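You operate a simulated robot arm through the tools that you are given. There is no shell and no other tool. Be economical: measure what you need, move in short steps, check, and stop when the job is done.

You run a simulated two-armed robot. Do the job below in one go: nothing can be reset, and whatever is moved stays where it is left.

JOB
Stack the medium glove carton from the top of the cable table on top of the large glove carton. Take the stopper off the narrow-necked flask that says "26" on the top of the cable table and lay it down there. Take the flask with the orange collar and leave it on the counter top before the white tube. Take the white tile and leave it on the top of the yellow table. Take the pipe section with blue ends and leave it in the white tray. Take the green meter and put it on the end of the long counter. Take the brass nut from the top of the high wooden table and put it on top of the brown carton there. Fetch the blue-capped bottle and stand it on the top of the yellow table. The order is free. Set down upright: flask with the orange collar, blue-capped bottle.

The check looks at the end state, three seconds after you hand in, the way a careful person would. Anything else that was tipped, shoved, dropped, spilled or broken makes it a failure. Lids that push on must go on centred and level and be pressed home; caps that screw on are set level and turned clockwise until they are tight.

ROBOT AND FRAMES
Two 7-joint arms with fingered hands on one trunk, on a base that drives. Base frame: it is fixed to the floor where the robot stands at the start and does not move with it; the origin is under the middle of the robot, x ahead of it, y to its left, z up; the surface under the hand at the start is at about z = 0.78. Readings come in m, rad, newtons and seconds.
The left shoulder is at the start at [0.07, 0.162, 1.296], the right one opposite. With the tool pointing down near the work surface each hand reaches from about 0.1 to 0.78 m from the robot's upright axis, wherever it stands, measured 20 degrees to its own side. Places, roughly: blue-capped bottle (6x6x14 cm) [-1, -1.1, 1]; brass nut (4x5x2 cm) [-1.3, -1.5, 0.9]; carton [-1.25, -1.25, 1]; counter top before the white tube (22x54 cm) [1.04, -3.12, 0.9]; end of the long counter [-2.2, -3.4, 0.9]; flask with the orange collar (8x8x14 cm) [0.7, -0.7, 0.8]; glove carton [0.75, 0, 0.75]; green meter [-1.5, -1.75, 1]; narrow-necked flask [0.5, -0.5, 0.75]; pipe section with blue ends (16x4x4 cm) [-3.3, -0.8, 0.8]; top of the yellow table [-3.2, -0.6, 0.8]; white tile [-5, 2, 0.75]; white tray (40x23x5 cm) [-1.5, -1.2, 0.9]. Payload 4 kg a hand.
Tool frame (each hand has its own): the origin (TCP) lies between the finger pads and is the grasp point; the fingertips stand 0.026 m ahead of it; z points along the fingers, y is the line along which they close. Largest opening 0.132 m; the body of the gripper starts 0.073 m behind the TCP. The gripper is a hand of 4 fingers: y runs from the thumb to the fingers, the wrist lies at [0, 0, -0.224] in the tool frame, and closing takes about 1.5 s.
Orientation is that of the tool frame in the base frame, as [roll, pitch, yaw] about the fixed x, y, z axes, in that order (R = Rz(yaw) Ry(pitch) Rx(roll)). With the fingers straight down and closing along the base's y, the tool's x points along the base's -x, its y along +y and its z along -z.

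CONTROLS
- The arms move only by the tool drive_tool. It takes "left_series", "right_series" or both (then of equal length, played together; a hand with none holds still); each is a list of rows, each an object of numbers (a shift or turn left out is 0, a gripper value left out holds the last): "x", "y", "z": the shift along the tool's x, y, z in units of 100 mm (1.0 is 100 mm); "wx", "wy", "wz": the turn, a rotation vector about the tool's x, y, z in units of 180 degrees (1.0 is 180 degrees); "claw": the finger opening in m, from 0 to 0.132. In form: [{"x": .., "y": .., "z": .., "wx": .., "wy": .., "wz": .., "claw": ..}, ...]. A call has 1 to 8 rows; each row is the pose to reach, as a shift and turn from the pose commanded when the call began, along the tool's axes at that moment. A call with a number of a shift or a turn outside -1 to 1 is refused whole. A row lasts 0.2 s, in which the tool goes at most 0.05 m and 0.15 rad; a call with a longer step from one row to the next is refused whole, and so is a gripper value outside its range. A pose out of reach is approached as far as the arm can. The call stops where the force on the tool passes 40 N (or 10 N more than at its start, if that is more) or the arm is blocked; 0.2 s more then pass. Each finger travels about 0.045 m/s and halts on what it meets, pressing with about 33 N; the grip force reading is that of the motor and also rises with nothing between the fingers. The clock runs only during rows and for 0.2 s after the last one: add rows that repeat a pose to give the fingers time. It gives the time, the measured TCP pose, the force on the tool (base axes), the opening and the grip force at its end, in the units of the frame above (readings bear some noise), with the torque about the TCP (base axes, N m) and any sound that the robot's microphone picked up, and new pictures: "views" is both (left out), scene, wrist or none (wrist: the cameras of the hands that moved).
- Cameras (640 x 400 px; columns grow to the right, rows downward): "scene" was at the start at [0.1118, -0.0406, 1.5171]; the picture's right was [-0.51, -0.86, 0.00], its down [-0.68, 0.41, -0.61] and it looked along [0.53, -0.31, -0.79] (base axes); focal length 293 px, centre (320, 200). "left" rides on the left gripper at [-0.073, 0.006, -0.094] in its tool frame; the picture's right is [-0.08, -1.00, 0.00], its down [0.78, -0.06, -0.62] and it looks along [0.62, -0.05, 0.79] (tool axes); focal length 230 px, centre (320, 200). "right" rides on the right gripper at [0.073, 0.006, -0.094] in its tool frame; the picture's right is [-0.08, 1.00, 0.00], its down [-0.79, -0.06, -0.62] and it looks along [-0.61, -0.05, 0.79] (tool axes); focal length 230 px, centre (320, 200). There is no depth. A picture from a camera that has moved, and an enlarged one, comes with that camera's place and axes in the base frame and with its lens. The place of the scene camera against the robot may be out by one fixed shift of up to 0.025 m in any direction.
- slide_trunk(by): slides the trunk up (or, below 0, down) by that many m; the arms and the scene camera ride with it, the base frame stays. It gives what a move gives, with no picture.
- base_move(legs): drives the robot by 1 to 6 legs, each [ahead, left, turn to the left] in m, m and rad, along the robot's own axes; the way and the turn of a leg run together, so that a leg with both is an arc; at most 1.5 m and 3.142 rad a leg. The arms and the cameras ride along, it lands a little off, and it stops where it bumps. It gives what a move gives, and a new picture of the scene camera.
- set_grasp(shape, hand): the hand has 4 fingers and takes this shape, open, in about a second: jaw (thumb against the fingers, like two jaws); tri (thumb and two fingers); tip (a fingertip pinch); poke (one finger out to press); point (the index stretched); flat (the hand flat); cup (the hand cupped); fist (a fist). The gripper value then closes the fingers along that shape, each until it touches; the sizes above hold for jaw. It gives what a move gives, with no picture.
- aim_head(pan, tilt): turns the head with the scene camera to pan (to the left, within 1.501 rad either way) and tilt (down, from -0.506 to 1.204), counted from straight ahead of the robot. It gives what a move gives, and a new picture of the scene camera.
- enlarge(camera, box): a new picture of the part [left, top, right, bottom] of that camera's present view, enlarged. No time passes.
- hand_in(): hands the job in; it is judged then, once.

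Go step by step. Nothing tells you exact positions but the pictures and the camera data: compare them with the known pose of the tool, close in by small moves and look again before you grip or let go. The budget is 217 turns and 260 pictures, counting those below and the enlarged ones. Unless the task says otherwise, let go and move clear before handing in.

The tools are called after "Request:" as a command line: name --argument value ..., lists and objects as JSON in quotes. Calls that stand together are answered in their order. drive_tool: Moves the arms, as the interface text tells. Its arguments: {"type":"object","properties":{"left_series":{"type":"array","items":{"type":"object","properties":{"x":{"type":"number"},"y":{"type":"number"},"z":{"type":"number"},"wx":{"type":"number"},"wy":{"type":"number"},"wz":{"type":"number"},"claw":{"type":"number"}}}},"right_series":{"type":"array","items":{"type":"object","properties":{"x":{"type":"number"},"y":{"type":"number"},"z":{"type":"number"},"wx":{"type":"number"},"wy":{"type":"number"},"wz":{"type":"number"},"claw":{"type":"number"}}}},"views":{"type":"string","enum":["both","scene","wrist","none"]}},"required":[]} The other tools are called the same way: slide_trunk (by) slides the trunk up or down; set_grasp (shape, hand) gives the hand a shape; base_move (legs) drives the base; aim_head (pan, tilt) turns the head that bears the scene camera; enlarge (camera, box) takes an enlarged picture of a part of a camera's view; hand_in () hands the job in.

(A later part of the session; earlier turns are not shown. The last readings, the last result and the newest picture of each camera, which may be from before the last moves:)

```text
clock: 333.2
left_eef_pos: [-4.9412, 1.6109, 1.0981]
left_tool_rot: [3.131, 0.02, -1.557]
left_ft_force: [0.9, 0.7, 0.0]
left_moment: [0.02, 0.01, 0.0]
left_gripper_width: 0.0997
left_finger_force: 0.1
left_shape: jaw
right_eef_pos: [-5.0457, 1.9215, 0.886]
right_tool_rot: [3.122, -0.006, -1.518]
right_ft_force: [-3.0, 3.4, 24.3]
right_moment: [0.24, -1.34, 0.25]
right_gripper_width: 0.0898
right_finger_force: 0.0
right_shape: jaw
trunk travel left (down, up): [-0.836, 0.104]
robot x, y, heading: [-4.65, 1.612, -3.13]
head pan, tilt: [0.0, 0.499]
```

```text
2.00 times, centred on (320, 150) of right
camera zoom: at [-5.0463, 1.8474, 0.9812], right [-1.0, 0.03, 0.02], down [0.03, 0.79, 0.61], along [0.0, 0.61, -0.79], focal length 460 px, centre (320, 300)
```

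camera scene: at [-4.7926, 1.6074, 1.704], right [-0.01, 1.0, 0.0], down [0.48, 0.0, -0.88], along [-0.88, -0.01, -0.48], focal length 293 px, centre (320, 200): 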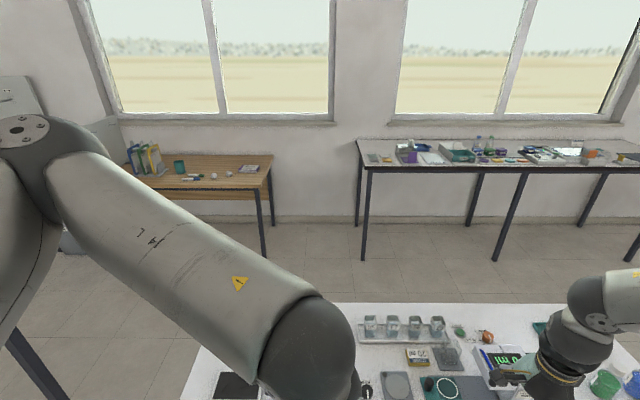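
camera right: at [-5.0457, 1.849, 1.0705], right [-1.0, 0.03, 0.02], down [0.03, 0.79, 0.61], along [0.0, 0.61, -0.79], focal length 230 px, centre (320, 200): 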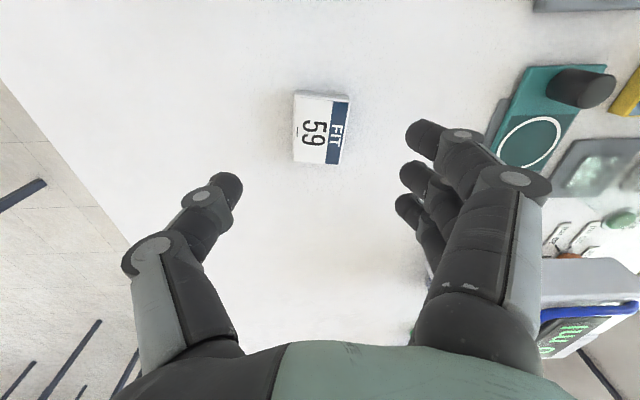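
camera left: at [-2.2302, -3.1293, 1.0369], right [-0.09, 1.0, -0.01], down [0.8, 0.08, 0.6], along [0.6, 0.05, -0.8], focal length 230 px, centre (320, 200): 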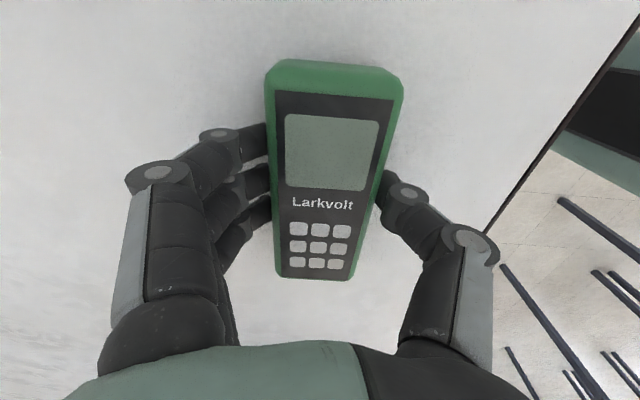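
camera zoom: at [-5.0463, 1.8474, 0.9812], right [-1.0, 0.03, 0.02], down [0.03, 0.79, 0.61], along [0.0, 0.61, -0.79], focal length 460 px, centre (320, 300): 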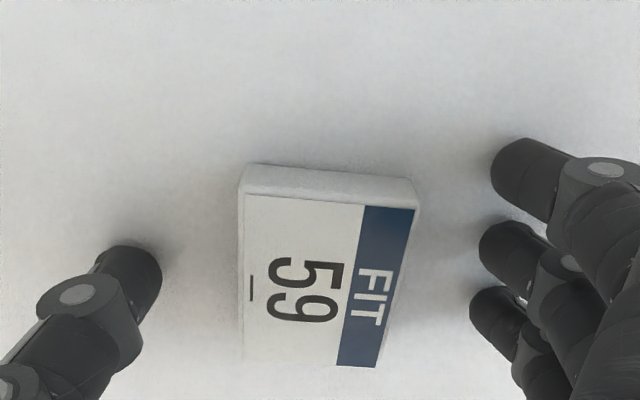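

Fingertips touch the table. I rise 3 mm and close on the tile.

Request:
slide_trunk --by 0.005

Request:
drive_tool --right_series '[{"claw": 0.07}, {"claw": 0.055}, {"claw": 0.04}, {"claw": 0.03}, {"claw": 0.03}, {"claw": 0.03}, {"claw": 0.03}]' --views "none"

Request:
slide_trunk --by 0.09

Request:
enlarge --camera "right" --box '[160, 50, 480, 250]'

```text
clock: 333.8
left_eef_pos: [-4.9423, 1.6111, 1.1023]
left_tool_rot: [3.133, 0.02, -1.559]
left_ft_force: [-0.1, -0.6, -0.4]
left_moment: [0.02, 0.03, 0.02]
left_gripper_width: 0.0997
left_finger_force: 0.1
left_shape: jaw
right_eef_pos: [-5.0454, 1.9213, 0.8888]
right_tool_rot: [3.126, -0.01, -1.521]
right_ft_force: [-0.1, 0.7, -0.5]
right_moment: [0.01, 0.0, 0.0]
right_gripper_width: 0.0904
right_finger_force: 0.0
right_shape: jaw
trunk travel left (down, up): [-0.841, 0.099]
robot x, y, heading: [-4.6471, 1.6097, -3.133]
head pan, tilt: [0.0, 0.499]
```

```text
clock: 335.4
left_eef_pos: [-4.9415, 1.6109, 1.1017]
left_tool_rot: [3.132, 0.019, -1.555]
left_ft_force: [-0.3, -0.2, -0.3]
left_moment: [0.04, -0.03, 0.03]
left_gripper_width: 0.0998
left_finger_force: 0.1
left_shape: jaw
right_eef_pos: [-5.0462, 1.9212, 0.8898]
right_tool_rot: [3.125, -0.009, -1.52]
right_ft_force: [-0.5, -0.5, 0.1]
right_moment: [-0.01, 0.01, -0.01]
right_gripper_width: 0.04
right_finger_force: 33.1
right_shape: jaw
trunk travel left (down, up): [-0.841, 0.099]
robot x, y, heading: [-4.6525, 1.6103, -3.132]
head pan, tilt: [0.0, 0.499]
```

```text
clock: 336.6
left_eef_pos: [-4.9428, 1.611, 1.1917]
left_tool_rot: [3.13, 0.018, -1.558]
left_ft_force: [-0.4, 0.9, -0.4]
left_moment: [0.03, -0.01, 0.0]
left_gripper_width: 0.0998
left_finger_force: 0.1
left_shape: jaw
right_eef_pos: [-5.0466, 1.9221, 0.9788]
right_tool_rot: [3.126, -0.009, -1.519]
right_ft_force: [0.7, 0.2, 0.3]
right_moment: [-0.01, 0.02, -0.01]
right_gripper_width: 0.0405
right_finger_force: 32.4
right_shape: jaw
trunk travel left (down, up): [-0.931, 0.009]
robot x, y, heading: [-4.6478, 1.6101, -3.13]
head pan, tilt: [0.0, 0.499]
```

```text
2.00 times, centred on (320, 150) of right
camera zoom: at [-5.0462, 1.8479, 1.0747], right [-1.0, 0.03, 0.02], down [0.03, 0.79, 0.61], along [0.0, 0.61, -0.79], focal length 460 px, centre (320, 300)
```

zoom: 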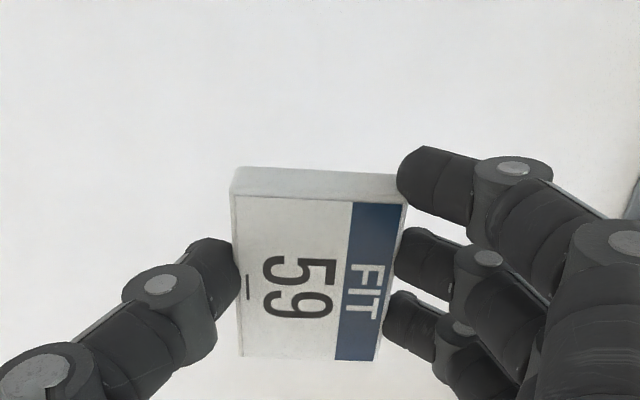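

The tile is held. I raise it, back off and drive to the west side of the yellow table, facing it.

Request:
drive_tool --right_series '[{"z": -0.3}, {"z": -0.6}, {"z": -0.9}]' --views "none"

Request:
base_move --legs '[[-0.55, 0, 0], [0, 1.4, 0], [0, 0.42, 0], [0, 0, 3.13]]'

Request:
aim_head --pan -0.2 --tilt 0.8

```text
clock: 337.4
left_eef_pos: [-4.9425, 1.6104, 1.1911]
left_tool_rot: [3.13, 0.019, -1.557]
left_ft_force: [-0.1, 0.5, 0.3]
left_moment: [-0.02, 0.03, 0.04]
left_gripper_width: 0.0995
left_finger_force: 0.0
left_shape: jaw
right_eef_pos: [-5.0452, 1.9195, 1.0707]
right_tool_rot: [3.126, -0.007, -1.521]
right_ft_force: [0.6, 0.0, -0.3]
right_moment: [0.01, 0.02, 0.01]
right_gripper_width: 0.04
right_finger_force: 33.3
right_shape: jaw
trunk travel left (down, up): [-0.931, 0.009]
robot x, y, heading: [-4.6486, 1.6115, -3.132]
head pan, tilt: [0.0, 0.499]
```

```text
clock: 356.8
left_eef_pos: [-3.7901, -0.1975, 1.1923]
left_tool_rot: [3.129, 0.018, 1.637]
left_ft_force: [0.0, -0.5, 0.7]
left_moment: [0.0, 0.02, 0.0]
left_gripper_width: 0.0997
left_finger_force: 0.0
left_shape: jaw
right_eef_pos: [-3.6711, -0.5025, 1.071]
right_tool_rot: [3.125, -0.01, 1.672]
right_ft_force: [-0.4, 0.1, -1.4]
right_moment: [-0.02, 0.01, 0.01]
right_gripper_width: 0.0397
right_finger_force: 32.9
right_shape: jaw
trunk travel left (down, up): [-0.931, 0.009]
robot x, y, heading: [-4.0793, -0.2113, 0.058]
head pan, tilt: [0.0, 0.499]
camera scene: at [-3.9439, -0.2068, 1.7077], right [0.06, -1.0, 0.0], down [-0.48, -0.03, -0.88], along [0.88, 0.05, -0.48], focal length 293 px, centre (320, 200)
```

scene: 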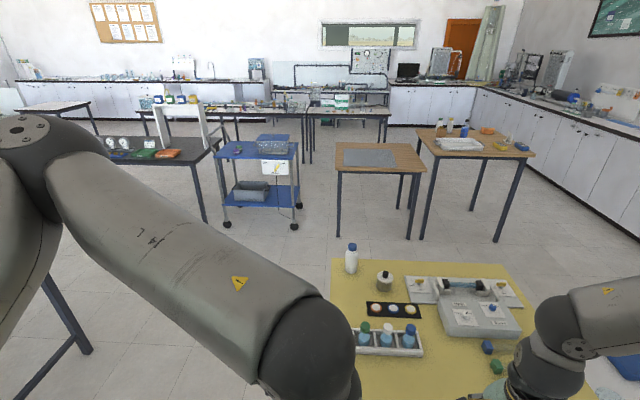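

```text
clock: 357.6
left_eef_pos: [-3.7916, -0.1988, 1.1922]
left_tool_rot: [3.131, 0.019, 1.635]
left_ft_force: [0.3, 0.8, -0.6]
left_moment: [0.02, -0.02, 0.01]
left_gripper_width: 0.0997
left_finger_force: 0.2
left_shape: jaw
right_eef_pos: [-3.6716, -0.5019, 1.07]
right_tool_rot: [3.128, -0.009, 1.671]
right_ft_force: [0.4, 0.0, 0.1]
right_moment: [0.0, 0.02, 0.0]
right_gripper_width: 0.0397
right_finger_force: 33.2
right_shape: jaw
trunk travel left (down, up): [-0.931, 0.009]
robot x, y, heading: [-4.0824, -0.2095, 0.06]
head pan, tilt: [-0.201, 0.799]
camera scene: at [-3.9548, -0.2233, 1.6818], right [-0.14, -0.99, 0.0], down [-0.71, 0.1, -0.7], along [0.69, -0.1, -0.72], focal length 293 px, centre (320, 200)
```

scene: 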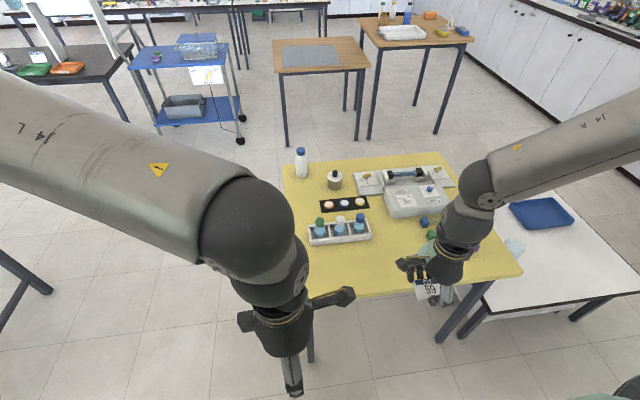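

The strip along the west edge near [-3.43, -0.50] is free. I correct the heading and move in.

Request:
base_move --legs '[[0, 0, -0.06], [0.25, 0.0, 0]]'

Request:
enlarge --camera "right" --box '[0, 0, 640, 400]'

```text
clock: 359.8
left_eef_pos: [-3.5462, -0.2172, 1.192]
left_tool_rot: [3.13, 0.019, 1.574]
left_ft_force: [-1.0, -0.3, -0.8]
left_moment: [0.0, -0.01, -0.01]
left_gripper_width: 0.0999
left_finger_force: 0.1
left_shape: jaw
right_eef_pos: [-3.4467, -0.5276, 1.0718]
right_tool_rot: [3.121, -0.009, 1.613]
right_ft_force: [0.5, -0.4, -0.2]
right_moment: [-0.01, 0.0, 0.02]
right_gripper_width: 0.0396
right_finger_force: 32.9
right_shape: jaw
trunk travel left (down, up): [-0.931, 0.009]
robot x, y, heading: [-3.8325, -0.2137, 0.0]
head pan, tilt: [-0.201, 0.799]
camera scene: at [-3.7134, -0.2316, 1.6822], right [-0.2, -0.98, 0.0], down [-0.7, 0.14, -0.7], along [0.68, -0.14, -0.72], focal length 293 px, centre (320, 200)
```

scene: 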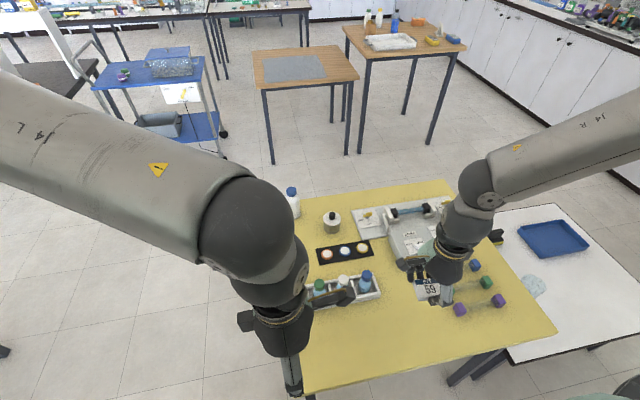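

```text
1.00 times, centred on (320, 200) of right (not enlarged: the box is as wide or as high as the picture)
camera zoom: at [-3.4453, -0.4564, 1.1672], right [1.0, -0.04, 0.02], down [-0.04, -0.79, 0.61], along [-0.01, -0.61, -0.79], focal length 230 px, centre (320, 200)
```

zoom: 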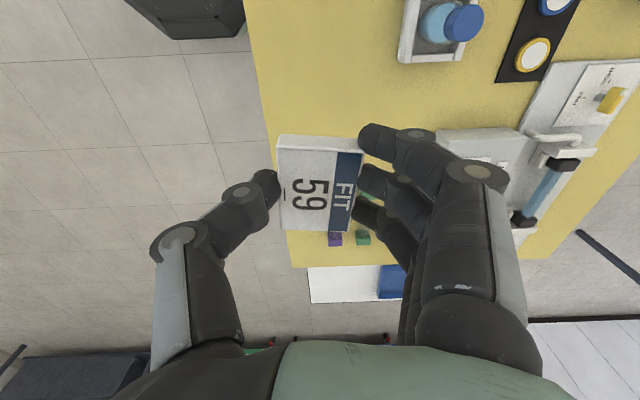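

Request:
drive_tool --right_series '[{"y": 0.2, "z": 0.2}, {"y": 0.4, "z": 0.5}, {"y": 0.4, "z": 0.8}, {"y": 0.4, "z": 1.0}, {"y": 0.4, "z": 1.0}]' --views "none"

Request:
slide_trunk --by -0.12

Request:
enlarge --camera "right" --box '[0, 0, 640, 400]'

```text
clock: 361.0
left_eef_pos: [-3.5446, -0.2181, 1.1927]
left_tool_rot: [3.131, 0.018, 1.572]
left_ft_force: [0.3, -0.6, 0.0]
left_moment: [0.0, -0.02, -0.01]
left_gripper_width: 0.0999
left_finger_force: 0.0
left_shape: jaw
right_eef_pos: [-3.4068, -0.5321, 0.9864]
right_tool_rot: [3.123, -0.011, 1.611]
right_ft_force: [0.4, 0.0, 0.2]
right_moment: [0.01, -0.03, 0.01]
right_gripper_width: 0.0394
right_finger_force: 32.9
right_shape: jaw
right hand out of reach, approached as far as the arm can: row 4, 5
trunk travel left (down, up): [-0.931, 0.009]
robot x, y, heading: [-3.8371, -0.2121, -0.005]
head pan, tilt: [-0.201, 0.799]
```

```text
clock: 362.5
left_eef_pos: [-3.5439, -0.2169, 1.0733]
left_tool_rot: [3.131, 0.018, 1.572]
left_ft_force: [-0.4, -0.4, 0.4]
left_moment: [0.02, 0.01, 0.0]
left_gripper_width: 0.0998
left_finger_force: 0.0
left_shape: jaw
right_eef_pos: [-3.4059, -0.5311, 0.8675]
right_tool_rot: [3.126, -0.011, 1.612]
right_ft_force: [0.8, -0.6, -0.1]
right_moment: [0.0, -0.01, 0.03]
right_gripper_width: 0.0393
right_finger_force: 33.3
right_shape: jaw
trunk travel left (down, up): [-0.811, 0.129]
robot x, y, heading: [-3.8382, -0.2169, -0.004]
head pan, tilt: [-0.201, 0.799]
```

```text
1.00 times, centred on (320, 200) of right (not enlarged: the box is as wide or as high as the picture)
camera zoom: at [-3.4049, -0.4599, 0.9619], right [1.0, -0.04, 0.02], down [-0.04, -0.79, 0.61], along [-0.01, -0.61, -0.79], focal length 230 px, centre (320, 200)
```

zoom: 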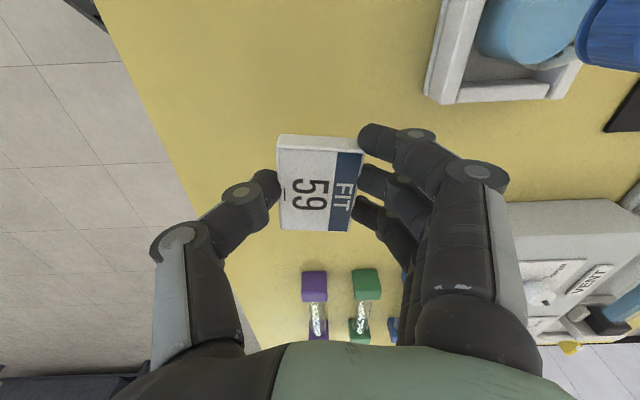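

Request:
slide_trunk --by -0.046

Request:
slide_trunk --by -0.005

Request:
slide_trunk --by -0.004

```text
clock: 363.4
left_eef_pos: [-3.5448, -0.2171, 1.0272]
left_tool_rot: [3.128, 0.02, 1.573]
left_ft_force: [0.1, 0.2, 0.1]
left_moment: [-0.03, 0.02, -0.03]
left_gripper_width: 0.0997
left_finger_force: 0.0
left_shape: jaw
right_eef_pos: [-3.4069, -0.5306, 0.8204]
right_tool_rot: [3.123, -0.01, 1.609]
right_ft_force: [-0.1, 0.2, 0.0]
right_moment: [0.05, 0.04, -0.02]
right_gripper_width: 0.0394
right_finger_force: 32.4
right_shape: jaw
trunk travel left (down, up): [-0.765, 0.175]
robot x, y, heading: [-3.8403, -0.2146, -0.005]
head pan, tilt: [-0.201, 0.799]
```

```text
clock: 364.0
left_eef_pos: [-3.5448, -0.2165, 1.0216]
left_tool_rot: [3.131, 0.019, 1.572]
left_ft_force: [0.3, 0.3, 0.6]
left_moment: [0.0, 0.02, 0.05]
left_gripper_width: 0.0995
left_finger_force: 0.1
left_shape: jaw
right_eef_pos: [-3.4059, -0.53, 0.8149]
right_tool_rot: [3.125, -0.01, 1.612]
right_ft_force: [-1.1, 0.1, 0.3]
right_moment: [0.01, -0.02, 0.01]
right_gripper_width: 0.0396
right_finger_force: 32.8
right_shape: jaw
trunk travel left (down, up): [-0.76, 0.18]
robot x, y, heading: [-3.8385, -0.217, 0.001]
head pan, tilt: [-0.201, 0.799]
```

```text
clock: 364.5
left_eef_pos: [-3.544, -0.2167, 1.0166]
left_tool_rot: [3.132, 0.018, 1.572]
left_ft_force: [-0.2, 0.1, -1.0]
left_moment: [0.02, -0.02, 0.0]
left_gripper_width: 0.0996
left_finger_force: 0.0
left_shape: jaw
right_eef_pos: [-3.4066, -0.5307, 0.8114]
right_tool_rot: [3.127, -0.009, 1.611]
right_ft_force: [-0.5, -1.1, -0.5]
right_moment: [0.01, 0.0, -0.02]
right_gripper_width: 0.0393
right_finger_force: 33.3
right_shape: jaw
trunk travel left (down, up): [-0.756, 0.184]
robot x, y, heading: [-3.8371, -0.2157, -0.001]
head pan, tilt: [-0.201, 0.799]
```

Request:
slide_trunk --by -0.003

```text
clock: 365.0
left_eef_pos: [-3.5444, -0.2172, 1.0142]
left_tool_rot: [3.13, 0.021, 1.572]
left_ft_force: [0.0, 1.1, -0.1]
left_moment: [0.0, 0.06, 0.0]
left_gripper_width: 0.0995
left_finger_force: 0.1
left_shape: jaw
right_eef_pos: [-3.4071, -0.5301, 0.8096]
right_tool_rot: [3.123, -0.007, 1.611]
right_ft_force: [-0.3, -0.2, 2.7]
right_moment: [-0.01, -0.03, -0.01]
right_gripper_width: 0.0392
right_finger_force: 32.8
right_shape: jaw
trunk travel left (down, up): [-0.753, 0.187]
robot x, y, heading: [-3.8375, -0.2156, -0.002]
head pan, tilt: [-0.201, 0.799]
```

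The tile just touches the table. I release and lift away.

Request:
drive_tool --right_series '[{"claw": 0.05}, {"claw": 0.06}, {"claw": 0.07}, {"claw": 0.08}, {"claw": 0.08}]' --views "none"

Request:
slide_trunk --by 0.18

Request:
drive_tool --right_series '[{"z": -0.3, "claw": 0.09}, {"z": -0.6}, {"z": -0.9}]'

```text
clock: 366.2
left_eef_pos: [-3.5447, -0.2176, 1.0144]
left_tool_rot: [3.13, 0.02, 1.572]
left_ft_force: [-0.1, 0.3, -0.3]
left_moment: [-0.01, -0.02, 0.03]
left_gripper_width: 0.0996
left_finger_force: 0.0
left_shape: jaw
right_eef_pos: [-3.4063, -0.5308, 0.807]
right_tool_rot: [3.126, -0.009, 1.61]
right_ft_force: [-0.2, -0.3, -0.1]
right_moment: [-0.01, -0.02, 0.02]
right_gripper_width: 0.0794
right_finger_force: 0.0
right_shape: jaw
trunk travel left (down, up): [-0.753, 0.187]
robot x, y, heading: [-3.8339, -0.2122, -0.002]
head pan, tilt: [-0.201, 0.799]
```

```text
clock: 368.2
left_eef_pos: [-3.5443, -0.2157, 1.1938]
left_tool_rot: [3.129, 0.019, 1.573]
left_ft_force: [0.4, -0.1, -0.6]
left_moment: [0.04, 0.0, 0.01]
left_gripper_width: 0.0996
left_finger_force: 0.1
left_shape: jaw
right_eef_pos: [-3.4068, -0.5304, 0.9884]
right_tool_rot: [3.126, -0.01, 1.611]
right_ft_force: [0.4, -1.4, 0.5]
right_moment: [-0.01, 0.0, 0.03]
right_gripper_width: 0.0793
right_finger_force: 0.0
right_shape: jaw
trunk travel left (down, up): [-0.933, 0.007]
robot x, y, heading: [-3.8416, -0.2155, 0.001]
head pan, tilt: [-0.201, 0.799]
```

```text
clock: 369.0
left_eef_pos: [-3.5441, -0.2165, 1.1949]
left_tool_rot: [3.131, 0.019, 1.573]
left_ft_force: [0.3, 0.6, -0.3]
left_moment: [0.0, 0.01, 0.01]
left_gripper_width: 0.0997
left_finger_force: 0.1
left_shape: jaw
right_eef_pos: [-3.4072, -0.5305, 1.078]
right_tool_rot: [3.127, -0.011, 1.61]
right_ft_force: [-0.8, 0.7, -0.3]
right_moment: [-0.02, 0.0, 0.01]
right_gripper_width: 0.0895
right_finger_force: 0.0
right_shape: jaw
trunk travel left (down, up): [-0.933, 0.007]
robot x, y, heading: [-3.8357, -0.2166, -0.001]
head pan, tilt: [-0.201, 0.799]
camera scene: at [-3.71, -0.2317, 1.6838], right [-0.2, -0.98, 0.0], down [-0.7, 0.14, -0.7], along [0.68, -0.14, -0.72], focal length 293 px, centre (320, 200)
camera right: at [-3.4059, -0.4597, 1.1736], right [1.0, -0.04, 0.02], down [-0.04, -0.79, 0.61], along [-0.01, -0.61, -0.79], focal length 230 px, centre (320, 200)
```

scene: 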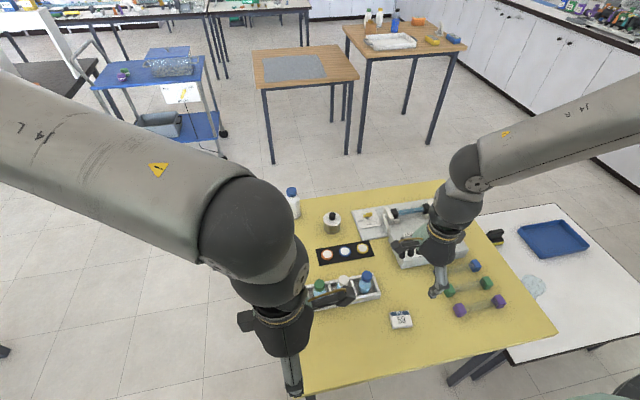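
right: 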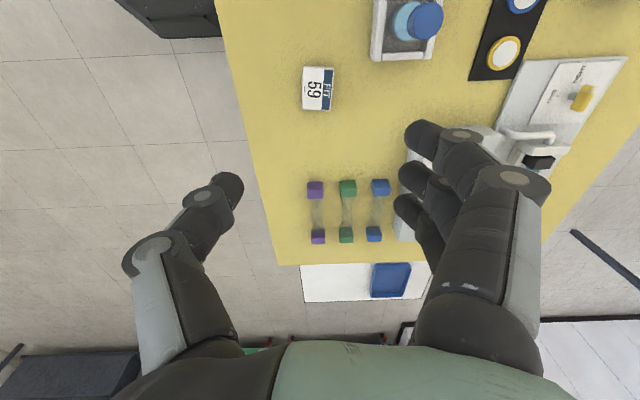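

The tile lies on the yellow table. Now the blue-ended pipe: I zoom to see the clearances.

Request:
enlarge --camera "right" --box '[280, 150, 440, 260]'

Request:
enlarge --camera "scene" --box '[380, 190, 540, 330]'

```text
3.64 times, centred on (360, 205) of right
camera zoom: at [-3.4059, -0.4597, 1.1736], right [1.0, -0.04, 0.02], down [-0.04, -0.79, 0.61], along [-0.01, -0.61, -0.79], focal length 837 px, centre (174, 182)
```

zoom: 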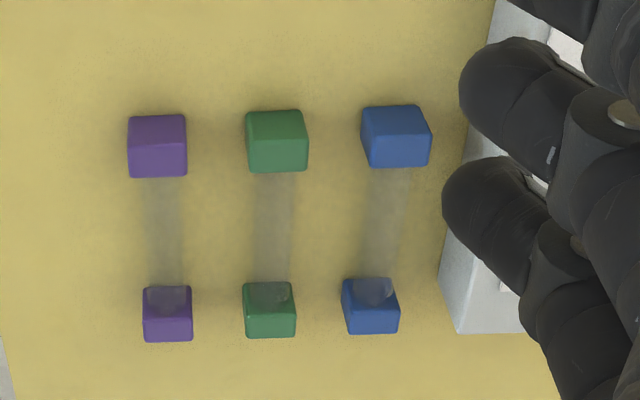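

```text
2.86 times, centred on (460, 260) of scene
camera zoom: at [-3.71, -0.2317, 1.6838], right [-0.2, -0.98, 0.0], down [-0.7, 0.14, -0.7], along [0.68, -0.14, -0.72], focal length 838 px, centre (-80, 29)
```

zoom: 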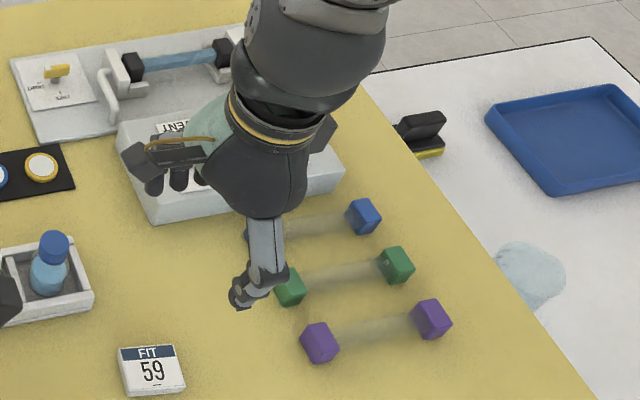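

I shift the base right 0.22 m so the right hand can straddle the middle of the blue pipe.

Request:
base_move --legs '[[0.02, -0.22, 0]]'

Request:
drive_tool --right_series '[{"x": -0.1, "y": 0.25, "wz": 0.013}, {"x": -0.2, "y": 0.5, "wz": 0.013}, {"x": -0.35, "y": 0.75, "wz": 0.013}, {"x": -0.35, "y": 0.9, "wz": 0.013}, {"x": -0.35, "y": 0.9, "wz": 0.013}]' --views "wrist"

```text
clock: 370.7
left_eef_pos: [-3.5234, -0.4303, 1.1945]
left_tool_rot: [3.131, 0.019, 1.572]
left_ft_force: [1.1, 0.0, 0.1]
left_moment: [-0.04, 0.01, -0.01]
left_gripper_width: 0.0998
left_finger_force: 0.2
left_shape: jaw
right_eef_pos: [-3.388, -0.7446, 1.0789]
right_tool_rot: [3.124, -0.007, 1.607]
right_ft_force: [0.3, 0.5, 0.9]
right_moment: [-0.04, 0.0, -0.01]
right_gripper_width: 0.0897
right_finger_force: 0.1
right_shape: jaw
trunk travel left (down, up): [-0.933, 0.007]
robot x, y, heading: [-3.8138, -0.4322, -0.006]
head pan, tilt: [-0.201, 0.799]
camera scene: at [-3.69, -0.444, 1.6839], right [-0.2, -0.98, 0.0], down [-0.7, 0.14, -0.7], along [0.68, -0.14, -0.72], focal length 293 px, centre (320, 200)
```

scene: 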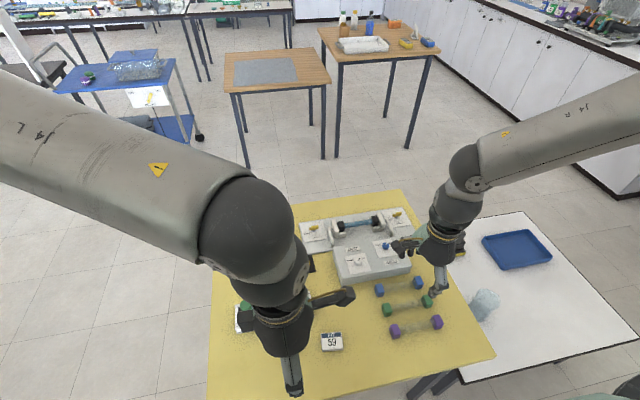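

```text
clock: 371.9
left_eef_pos: [-3.524, -0.4344, 1.1944]
left_tool_rot: [3.131, 0.02, 1.57]
left_ft_force: [0.4, -0.2, 0.8]
left_moment: [-0.01, 0.01, -0.01]
left_gripper_width: 0.0998
left_finger_force: 0.1
left_shape: jaw
right_eef_pos: [-3.2965, -0.7795, 1.0818]
right_tool_rot: [3.126, -0.01, 1.568]
right_ft_force: [0.1, -0.1, 0.2]
right_moment: [-0.03, 0.0, -0.03]
right_gripper_width: 0.0896
right_finger_force: 0.1
right_shape: jaw
trunk travel left (down, up): [-0.933, 0.007]
robot x, y, heading: [-3.8196, -0.4321, -0.006]
head pan, tilt: [-0.201, 0.799]
camera right: at [-3.2921, -0.7086, 1.1764], right [1.0, -0.08, 0.02], down [-0.07, -0.79, 0.61], along [-0.04, -0.61, -0.79], focal length 230 px, centre (320, 200)
```

right: 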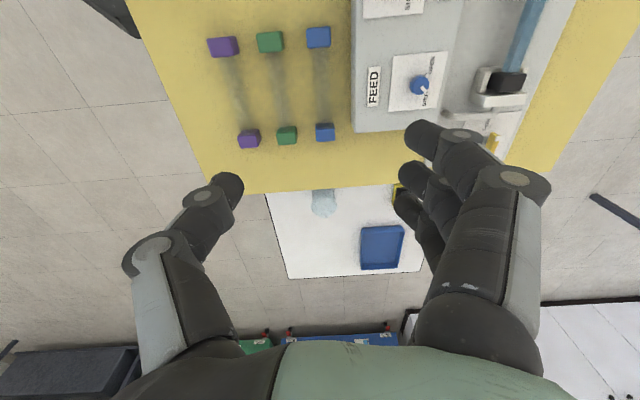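

The FEED box stands right beside the pipe, so I'll take it by its far blue end (y≈-0.855), past the end of the box, with the left hand. I raise the right hand and shift the base right 0.41 m.

Request:
drive_tool --right_series '[{"z": -0.3}, {"z": -0.6}, {"z": -0.6, "y": -0.3}, {"z": -0.6, "y": -0.6}, {"z": -0.6, "y": -0.9}]' --views "none"

Request:
base_move --legs '[[0, -0.41, 0.006]]'

Request:
drive_tool --left_series '[{"y": 0.3, "z": 0.1}, {"y": 0.6, "z": 0.3}, {"y": 0.9, "z": 0.5}, {"y": 1.0, "z": 0.7}]' --views "none"

Request:
drive_tool --left_series '[{"y": 0.3, "z": 0.1}, {"y": 0.6, "z": 0.3}, {"y": 0.9, "z": 0.5}, {"y": 0.9, "z": 0.5}]'

```text
clock: 373.1
left_eef_pos: [-3.5256, -0.4358, 1.1953]
left_tool_rot: [3.129, 0.017, 1.57]
left_ft_force: [-0.4, -0.9, -0.5]
left_moment: [0.01, -0.02, 0.01]
left_gripper_width: 0.0999
left_finger_force: 0.0
left_shape: jaw
right_eef_pos: [-3.3896, -0.7825, 1.1388]
right_tool_rot: [3.125, -0.01, 1.567]
right_ft_force: [0.0, -0.5, -0.8]
right_moment: [-0.04, -0.02, -0.03]
right_gripper_width: 0.0897
right_finger_force: 0.0
right_shape: jaw
trunk travel left (down, up): [-0.933, 0.007]
robot x, y, heading: [-3.8154, -0.4302, -0.004]
head pan, tilt: [-0.201, 0.799]
```

```text
clock: 375.6
left_eef_pos: [-3.5244, -0.8402, 1.1933]
left_tool_rot: [3.13, 0.02, 1.576]
left_ft_force: [-0.3, -0.2, 0.4]
left_moment: [0.02, -0.01, -0.01]
left_gripper_width: 0.0996
left_finger_force: 0.1
left_shape: jaw
right_eef_pos: [-3.3873, -1.1862, 1.1384]
right_tool_rot: [3.125, -0.008, 1.573]
right_ft_force: [0.5, -0.1, -0.8]
right_moment: [-0.02, -0.02, -0.03]
right_gripper_width: 0.09
right_finger_force: 0.1
right_shape: jaw
trunk travel left (down, up): [-0.933, 0.007]
robot x, y, heading: [-3.817, -0.8365, 0.003]
head pan, tilt: [-0.201, 0.799]
camera scene: at [-3.6904, -0.8546, 1.6838], right [-0.2, -0.98, 0.0], down [-0.7, 0.14, -0.7], along [0.68, -0.14, -0.72], focal length 293 px, centre (320, 200)
```

scene: 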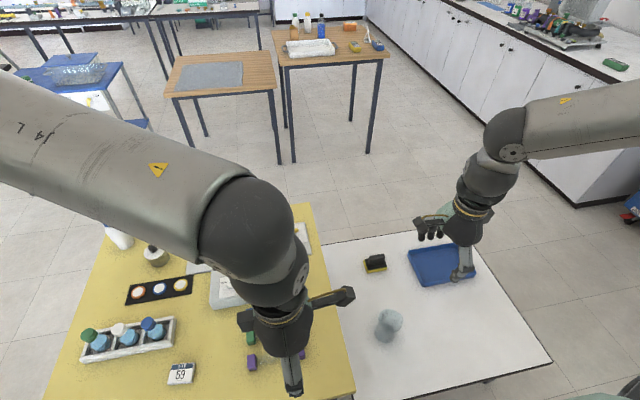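

```text
clock: 376.6
left_eef_pos: [-3.4214, -0.8424, 1.1231]
left_tool_rot: [3.133, 0.016, 1.578]
left_ft_force: [0.4, -0.2, -0.1]
left_moment: [0.02, 0.02, 0.01]
left_gripper_width: 0.0999
left_finger_force: 0.1
left_shape: jaw
right_eef_pos: [-3.3878, -1.1876, 1.1375]
right_tool_rot: [3.126, -0.01, 1.576]
right_ft_force: [-0.8, 1.3, -0.8]
right_moment: [-0.01, -0.04, 0.01]
right_gripper_width: 0.0895
right_finger_force: 0.0
right_shape: jaw
trunk travel left (down, up): [-0.933, 0.007]
robot x, y, heading: [-3.8156, -0.8409, -0.001]
head pan, tilt: [-0.201, 0.799]
```

```text
clock: 377.6
left_eef_pos: [-3.3302, -0.8417, 1.0758]
left_tool_rot: [3.131, 0.02, 1.577]
left_ft_force: [-0.9, 0.7, -0.3]
left_moment: [-0.02, -0.04, 0.01]
left_gripper_width: 0.0998
left_finger_force: 0.0
left_shape: jaw
right_eef_pos: [-3.3876, -1.188, 1.1383]
right_tool_rot: [3.125, -0.012, 1.576]
right_ft_force: [-0.2, 1.1, -0.2]
right_moment: [-0.02, 0.01, 0.01]
right_gripper_width: 0.0899
right_finger_force: 0.1
right_shape: jaw
trunk travel left (down, up): [-0.933, 0.007]
robot x, y, heading: [-3.8213, -0.8373, 0.003]
head pan, tilt: [-0.201, 0.799]
camera scene: at [-3.69, -0.8561, 1.6838], right [-0.2, -0.98, 0.0], down [-0.7, 0.14, -0.7], along [0.68, -0.14, -0.72], focal length 293 px, centre (320, 200)
camera left: at [-3.3259, -0.9122, 1.1729], right [-1.0, -0.08, -0.01], down [-0.07, 0.8, 0.6], along [-0.04, 0.6, -0.8], focal length 230 px, centre (320, 200)
```

scene: 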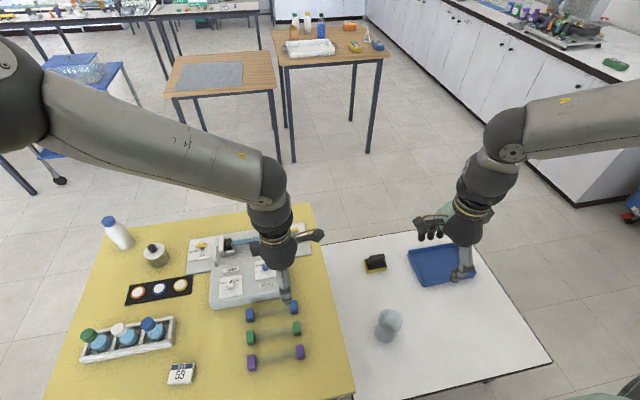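
left: 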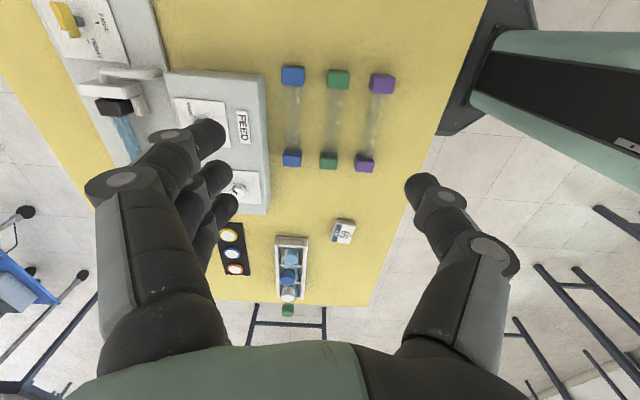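

Request:
enlarge --camera "scene" --box '[190, 220, 330, 380]'

```text
2.50 times, centred on (260, 300) of scene
camera zoom: at [-3.69, -0.8561, 1.6838], right [-0.2, -0.98, 0.0], down [-0.7, 0.14, -0.7], along [0.68, -0.14, -0.72], focal length 733 px, centre (470, -50)
```

zoom: 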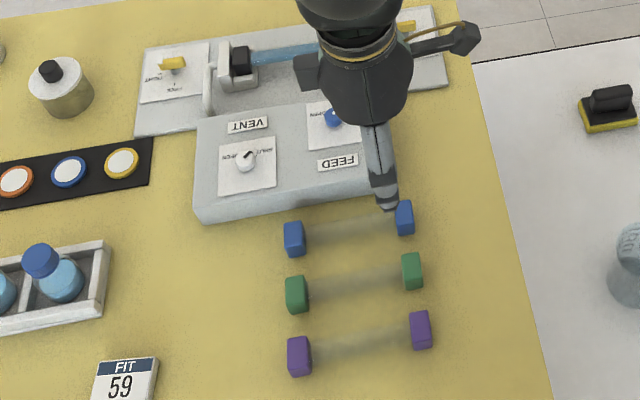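

The box is only about 3 cm high, so a grip at the middle of the tube works after all. I move the left hand over [-3.293, -0.787] and lower.

Request:
drive_tool --left_series '[{"x": 0.2, "y": 0.15, "claw": 0.08}, {"x": 0.4, "y": 0.3, "claw": 0.06}, {"x": 0.55, "y": 0.37, "claw": 0.05}, {"x": 0.55, "y": 0.37, "z": 0.3, "claw": 0.05}, {"x": 0.55, "y": 0.37, "z": 0.6, "claw": 0.05}, {"x": 0.55, "y": 0.37, "z": 0.9, "claw": 0.05}, {"x": 0.55, "y": 0.37, "z": 0.9, "claw": 0.05}]' --views "wrist"

```text
clock: 379.2
left_eef_pos: [-3.3212, -0.8123, 0.9994]
left_tool_rot: [3.131, 0.015, 1.583]
left_ft_force: [-0.6, 0.1, -0.5]
left_moment: [0.02, 0.02, 0.01]
left_gripper_width: 0.0505
left_finger_force: 0.0
left_shape: jaw
left hand out of reach, approached as far as the arm can: row 3, 4, 5, 6, 7
right_eef_pos: [-3.3882, -1.1874, 1.1386]
right_tool_rot: [3.127, -0.011, 1.574]
right_ft_force: [0.3, -0.5, -0.2]
right_moment: [-0.04, 0.01, -0.03]
right_gripper_width: 0.0896
right_finger_force: 0.1
right_shape: jaw
trunk travel left (down, up): [-0.933, 0.007]
robot x, y, heading: [-3.8197, -0.841, 0.0]
head pan, tilt: [-0.201, 0.799]
camera left: at [-3.3145, -0.8822, 1.0954], right [-1.0, -0.09, -0.01], down [-0.08, 0.79, 0.6], along [-0.04, 0.6, -0.8], focal length 230 px, centre (320, 200)
```

left: 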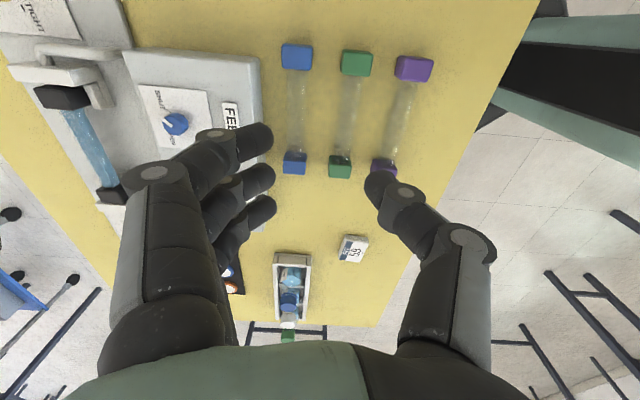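

Request:
base_move --legs '[[0, 0.19, 0], [0.06, 0, 0]]'

Request:
drive_tool --left_series '[{"x": -0.3, "y": -0.1}, {"x": -0.6, "y": -0.2}, {"x": -0.9, "y": -0.25}, {"x": -1.0, "y": -0.25}]' --views "none"

Request:
drive_tool --left_series '[{"x": -0.3}, {"x": -0.55}, {"x": -0.55}]' --views "wrist"

```text
clock: 381.3
left_eef_pos: [-3.2697, -0.6246, 1.0049]
left_tool_rot: [3.12, 0.016, 1.584]
left_ft_force: [-0.1, -0.4, 1.2]
left_moment: [0.0, -0.02, -0.01]
left_gripper_width: 0.0504
left_finger_force: 0.0
left_shape: jaw
right_eef_pos: [-3.3381, -1.0003, 1.141]
right_tool_rot: [3.118, -0.013, 1.575]
right_ft_force: [-0.2, 0.4, 0.4]
right_moment: [0.03, -0.05, -0.03]
right_gripper_width: 0.0899
right_finger_force: 0.1
right_shape: jaw
trunk travel left (down, up): [-0.933, 0.007]
robot x, y, heading: [-3.7608, -0.6504, 0.001]
head pan, tilt: [-0.201, 0.799]
camera scene: at [-3.645, -0.671, 1.685], right [-0.2, -0.98, 0.0], down [-0.7, 0.14, -0.7], along [0.69, -0.14, -0.71], focal length 293 px, centre (320, 200)
```

scene: 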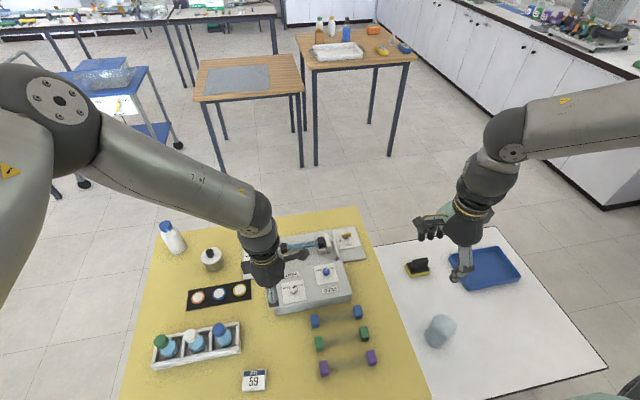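

```text
clock: 382.3
left_eef_pos: [-3.2836, -0.7217, 0.9972]
left_tool_rot: [3.13, 0.016, 1.582]
left_ft_force: [0.0, 0.0, -0.7]
left_moment: [-0.01, 0.03, 0.01]
left_gripper_width: 0.0506
left_finger_force: 0.1
left_shape: jaw
right_eef_pos: [-3.3269, -0.999, 1.1378]
right_tool_rot: [3.128, -0.01, 1.575]
right_ft_force: [0.5, 0.2, 0.4]
right_moment: [0.04, 0.02, 0.02]
right_gripper_width: 0.0897
right_finger_force: 0.2
right_shape: jaw
trunk travel left (down, up): [-0.933, 0.007]
robot x, y, heading: [-3.7578, -0.6536, -0.002]
head pan, tilt: [-0.201, 0.799]
```

```text
clock: 383.1
left_eef_pos: [-3.2877, -0.7781, 1.0002]
left_tool_rot: [3.13, 0.018, 1.583]
left_ft_force: [0.0, 0.1, 0.2]
left_moment: [-0.02, 0.0, -0.03]
left_gripper_width: 0.0506
left_finger_force: 0.0
left_shape: jaw
right_eef_pos: [-3.3294, -0.998, 1.1384]
right_tool_rot: [3.126, -0.01, 1.575]
right_ft_force: [0.5, 0.0, 0.6]
right_moment: [-0.02, 0.02, -0.03]
right_gripper_width: 0.09
right_finger_force: 0.0
right_shape: jaw
trunk travel left (down, up): [-0.933, 0.007]
robot x, y, heading: [-3.7585, -0.6467, 0.003]
head pan, tilt: [-0.201, 0.799]
camera left: at [-3.2813, -0.8479, 1.0965], right [-1.0, -0.09, -0.01], down [-0.08, 0.79, 0.6], along [-0.05, 0.6, -0.8], focal length 230 px, centre (320, 200)
```

left: 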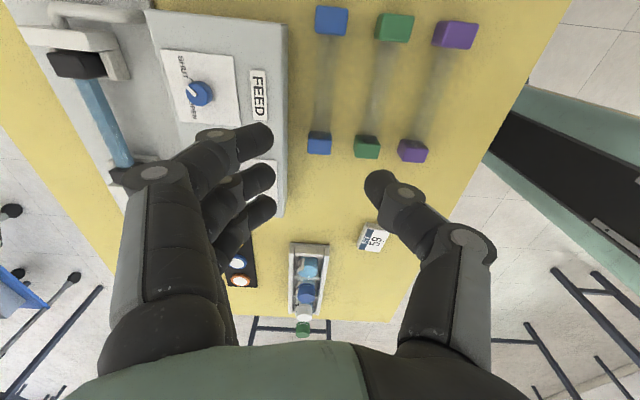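

Request:
drive_tool --left_series '[{"x": -0.09, "y": -0.05, "claw": 0.046}, {"x": -0.09, "y": -0.05, "claw": 0.046}]' --views "none"

Request:
slide_trunk --by -0.135

Request:
enlarge --camera "left" --box '[160, 20, 480, 220]'

```text
clock: 383.7
left_eef_pos: [-3.291, -0.7879, 1.0009]
left_tool_rot: [3.13, 0.017, 1.582]
left_ft_force: [0.2, -0.1, 0.0]
left_moment: [0.0, 0.02, 0.0]
left_gripper_width: 0.0464
left_finger_force: 0.0
left_shape: jaw
right_eef_pos: [-3.3294, -0.9995, 1.1369]
right_tool_rot: [3.125, -0.01, 1.574]
right_ft_force: [-0.2, -0.5, -0.2]
right_moment: [-0.01, 0.0, 0.0]
right_gripper_width: 0.0897
right_finger_force: 0.0
right_shape: jaw
trunk travel left (down, up): [-0.933, 0.007]
robot x, y, heading: [-3.7562, -0.6492, 0.001]
head pan, tilt: [-0.201, 0.799]
```

```text
clock: 385.4
left_eef_pos: [-3.2901, -0.7878, 0.8672]
left_tool_rot: [3.131, 0.017, 1.583]
left_ft_force: [-0.5, 0.1, 0.3]
left_moment: [0.02, -0.01, 0.01]
left_gripper_width: 0.0466
left_finger_force: 0.1
left_shape: jaw
right_eef_pos: [-3.3284, -0.998, 1.0012]
right_tool_rot: [3.126, -0.012, 1.576]
right_ft_force: [0.2, 0.3, 0.0]
right_moment: [-0.01, -0.02, 0.01]
right_gripper_width: 0.0897
right_finger_force: 0.1
right_shape: jaw
trunk travel left (down, up): [-0.798, 0.142]
robot x, y, heading: [-3.759, -0.6499, 0.001]
head pan, tilt: [-0.201, 0.799]
```

```text
2.00 times, centred on (320, 120) of left
camera zoom: at [-3.2851, -0.858, 0.9628], right [-1.0, -0.09, -0.01], down [-0.08, 0.79, 0.6], along [-0.05, 0.6, -0.8], focal length 460 px, centre (320, 360)
```

zoom: 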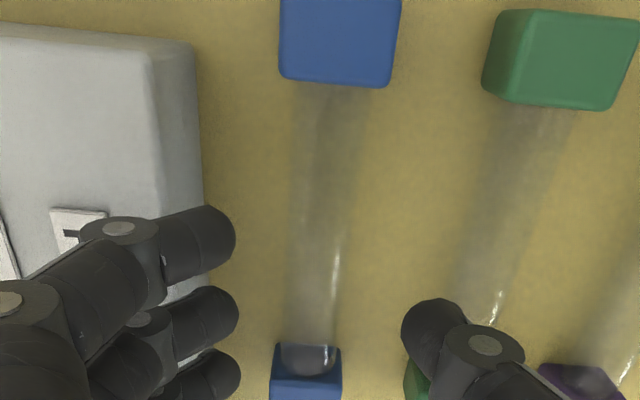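

Alignment is good. I continue down.

Request:
slide_trunk --by -0.035

Request:
slide_trunk --by -0.01

Request:
slide_trunk --by -0.007

Request:
enlarge --camera "left" --box '[160, 20, 480, 220]'

```text
clock: 386.0
left_eef_pos: [-3.2913, -0.7882, 0.8394]
left_tool_rot: [3.129, 0.017, 1.584]
left_ft_force: [-3.3, 1.3, 7.3]
left_moment: [0.08, -0.32, 0.05]
left_gripper_width: 0.0453
left_finger_force: 0.0
left_shape: jaw
right_eef_pos: [-3.3312, -0.999, 0.9723]
right_tool_rot: [3.124, -0.011, 1.578]
right_ft_force: [0.0, -0.8, 0.2]
right_moment: [0.0, 0.0, 0.01]
right_gripper_width: 0.0897
right_finger_force: 0.2
right_shape: jaw
trunk travel left (down, up): [-0.767, 0.173]
robot x, y, heading: [-3.7573, -0.6544, 0.004]
head pan, tilt: [-0.201, 0.799]
stopped: the force on the tool passed its limit at 47 N (the readings are from after the stop); the commanded pose is now the measured one
```

```text
clock: 386.4
left_eef_pos: [-3.2908, -0.7886, 0.8371]
left_tool_rot: [3.124, 0.017, 1.587]
left_ft_force: [-9.4, 5.1, 19.3]
left_moment: [0.18, -0.87, 0.29]
left_gripper_width: 0.0448
left_finger_force: 0.0
left_shape: jaw
right_eef_pos: [-3.3308, -0.9987, 0.9697]
right_tool_rot: [3.121, -0.01, 1.577]
right_ft_force: [0.4, 0.2, -1.0]
right_moment: [-0.01, 0.02, -0.01]
right_gripper_width: 0.0897
right_finger_force: 0.0
right_shape: jaw
trunk travel left (down, up): [-0.764, 0.176]
robot x, y, heading: [-3.7586, -0.6508, 0.0]
head pan, tilt: [-0.201, 0.799]
stopped: the force on the tool passed its limit at 46 N (the readings are from after the stop); the commanded pose is now the measured one
```

```text
clock: 386.8
left_eef_pos: [-3.2905, -0.7902, 0.8375]
left_tool_rot: [3.121, 0.018, 1.589]
left_ft_force: [-12.4, 6.2, 24.2]
left_moment: [0.26, -1.01, 0.36]
left_gripper_width: 0.0444
left_finger_force: 0.1
left_shape: jaw
right_eef_pos: [-3.3313, -0.9982, 0.9666]
right_tool_rot: [3.121, -0.012, 1.577]
right_ft_force: [-0.4, -0.4, 0.2]
right_moment: [0.0, 0.01, -0.01]
right_gripper_width: 0.0897
right_finger_force: 0.2
right_shape: jaw
trunk travel left (down, up): [-0.761, 0.179]
robot x, y, heading: [-3.7597, -0.6475, 0.005]
head pan, tilt: [-0.201, 0.799]
stopped: the force on the tool passed its limit at 44 N (the readings are from after the stop); the commanded pose is now the measured one
```

```text
2.00 times, centred on (320, 120) of left
camera zoom: at [-3.2845, -0.8588, 0.9346], right [-1.0, -0.1, -0.02], down [-0.09, 0.79, 0.6], along [-0.04, 0.6, -0.8], focal length 460 px, centre (320, 360)
```

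zoom: 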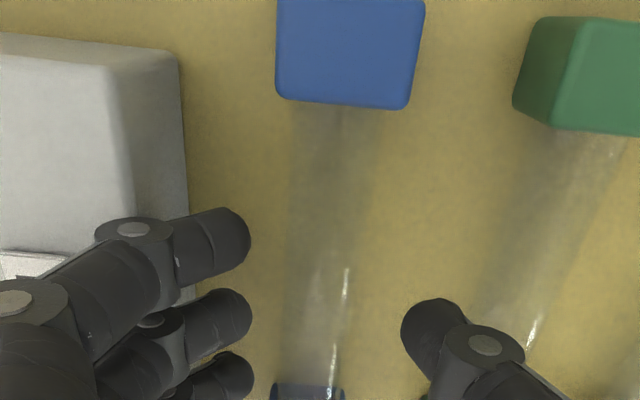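

The fingers' knuckles met the FEED box's top edge. I back up and take the far end block instead (beyond the end of the box).

Request:
slide_trunk --by 0.05

Request:
drive_tool --left_series '[{"x": -0.3, "y": 0.02, "claw": 0.055}, {"x": -0.6, "y": 0.04, "claw": 0.055}, {"x": -0.8, "y": 0.05, "claw": 0.055}, {"x": -0.8, "y": 0.05, "claw": 0.055}]'

```text
clock: 387.7
left_eef_pos: [-3.2863, -0.7892, 0.8853]
left_tool_rot: [3.124, 0.019, 1.589]
left_ft_force: [0.9, 0.2, -0.6]
left_moment: [0.0, 0.04, -0.01]
left_gripper_width: 0.0457
left_finger_force: 0.1
left_shape: jaw
right_eef_pos: [-3.3267, -0.9989, 1.0155]
right_tool_rot: [3.126, -0.01, 1.576]
right_ft_force: [0.7, 0.5, 0.1]
right_moment: [0.01, 0.06, -0.01]
right_gripper_width: 0.0897
right_finger_force: 0.0
right_shape: jaw
trunk travel left (down, up): [-0.811, 0.129]
robot x, y, heading: [-3.7576, -0.6546, 0.007]
head pan, tilt: [-0.201, 0.799]
```

```text
clock: 388.7
left_eef_pos: [-3.3009, -0.8226, 0.8972]
left_tool_rot: [3.122, 0.022, 1.587]
left_ft_force: [-1.1, 0.2, -0.1]
left_moment: [0.0, 0.01, -0.03]
left_gripper_width: 0.0544
left_finger_force: 0.0
left_shape: jaw
left hand out of reach, approached as far as the arm can: row 1, 2, 3, 4
right_eef_pos: [-3.328, -0.9994, 1.0152]
right_tool_rot: [3.126, -0.013, 1.577]
right_ft_force: [-0.1, 1.0, 1.0]
right_moment: [-0.01, 0.0, -0.03]
right_gripper_width: 0.0901
right_finger_force: 0.1
right_shape: jaw
trunk travel left (down, up): [-0.811, 0.129]
robot x, y, heading: [-3.7559, -0.6522, 0.004]
head pan, tilt: [-0.201, 0.799]
camera scene: at [-3.6314, -0.6689, 1.5619], right [-0.2, -0.98, 0.0], down [-0.7, 0.14, -0.7], along [0.68, -0.14, -0.72], focal length 293 px, centre (320, 200)
camera left: at [-3.2937, -0.8917, 0.9941], right [-1.0, -0.1, -0.02], down [-0.09, 0.8, 0.6], along [-0.04, 0.6, -0.8], focal length 230 px, centre (320, 200)
```

scene: 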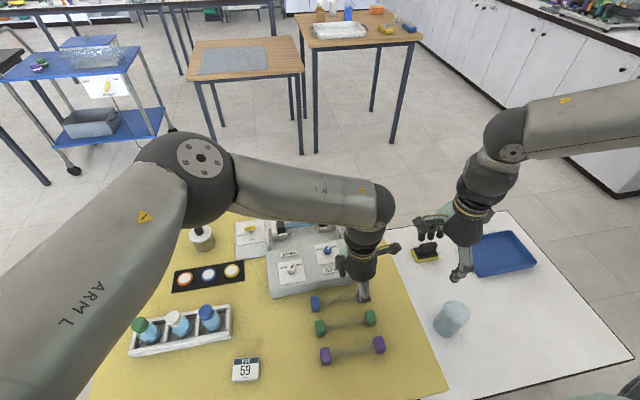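
left: 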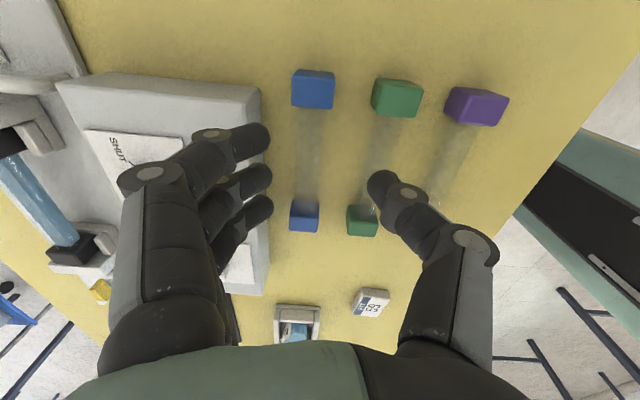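

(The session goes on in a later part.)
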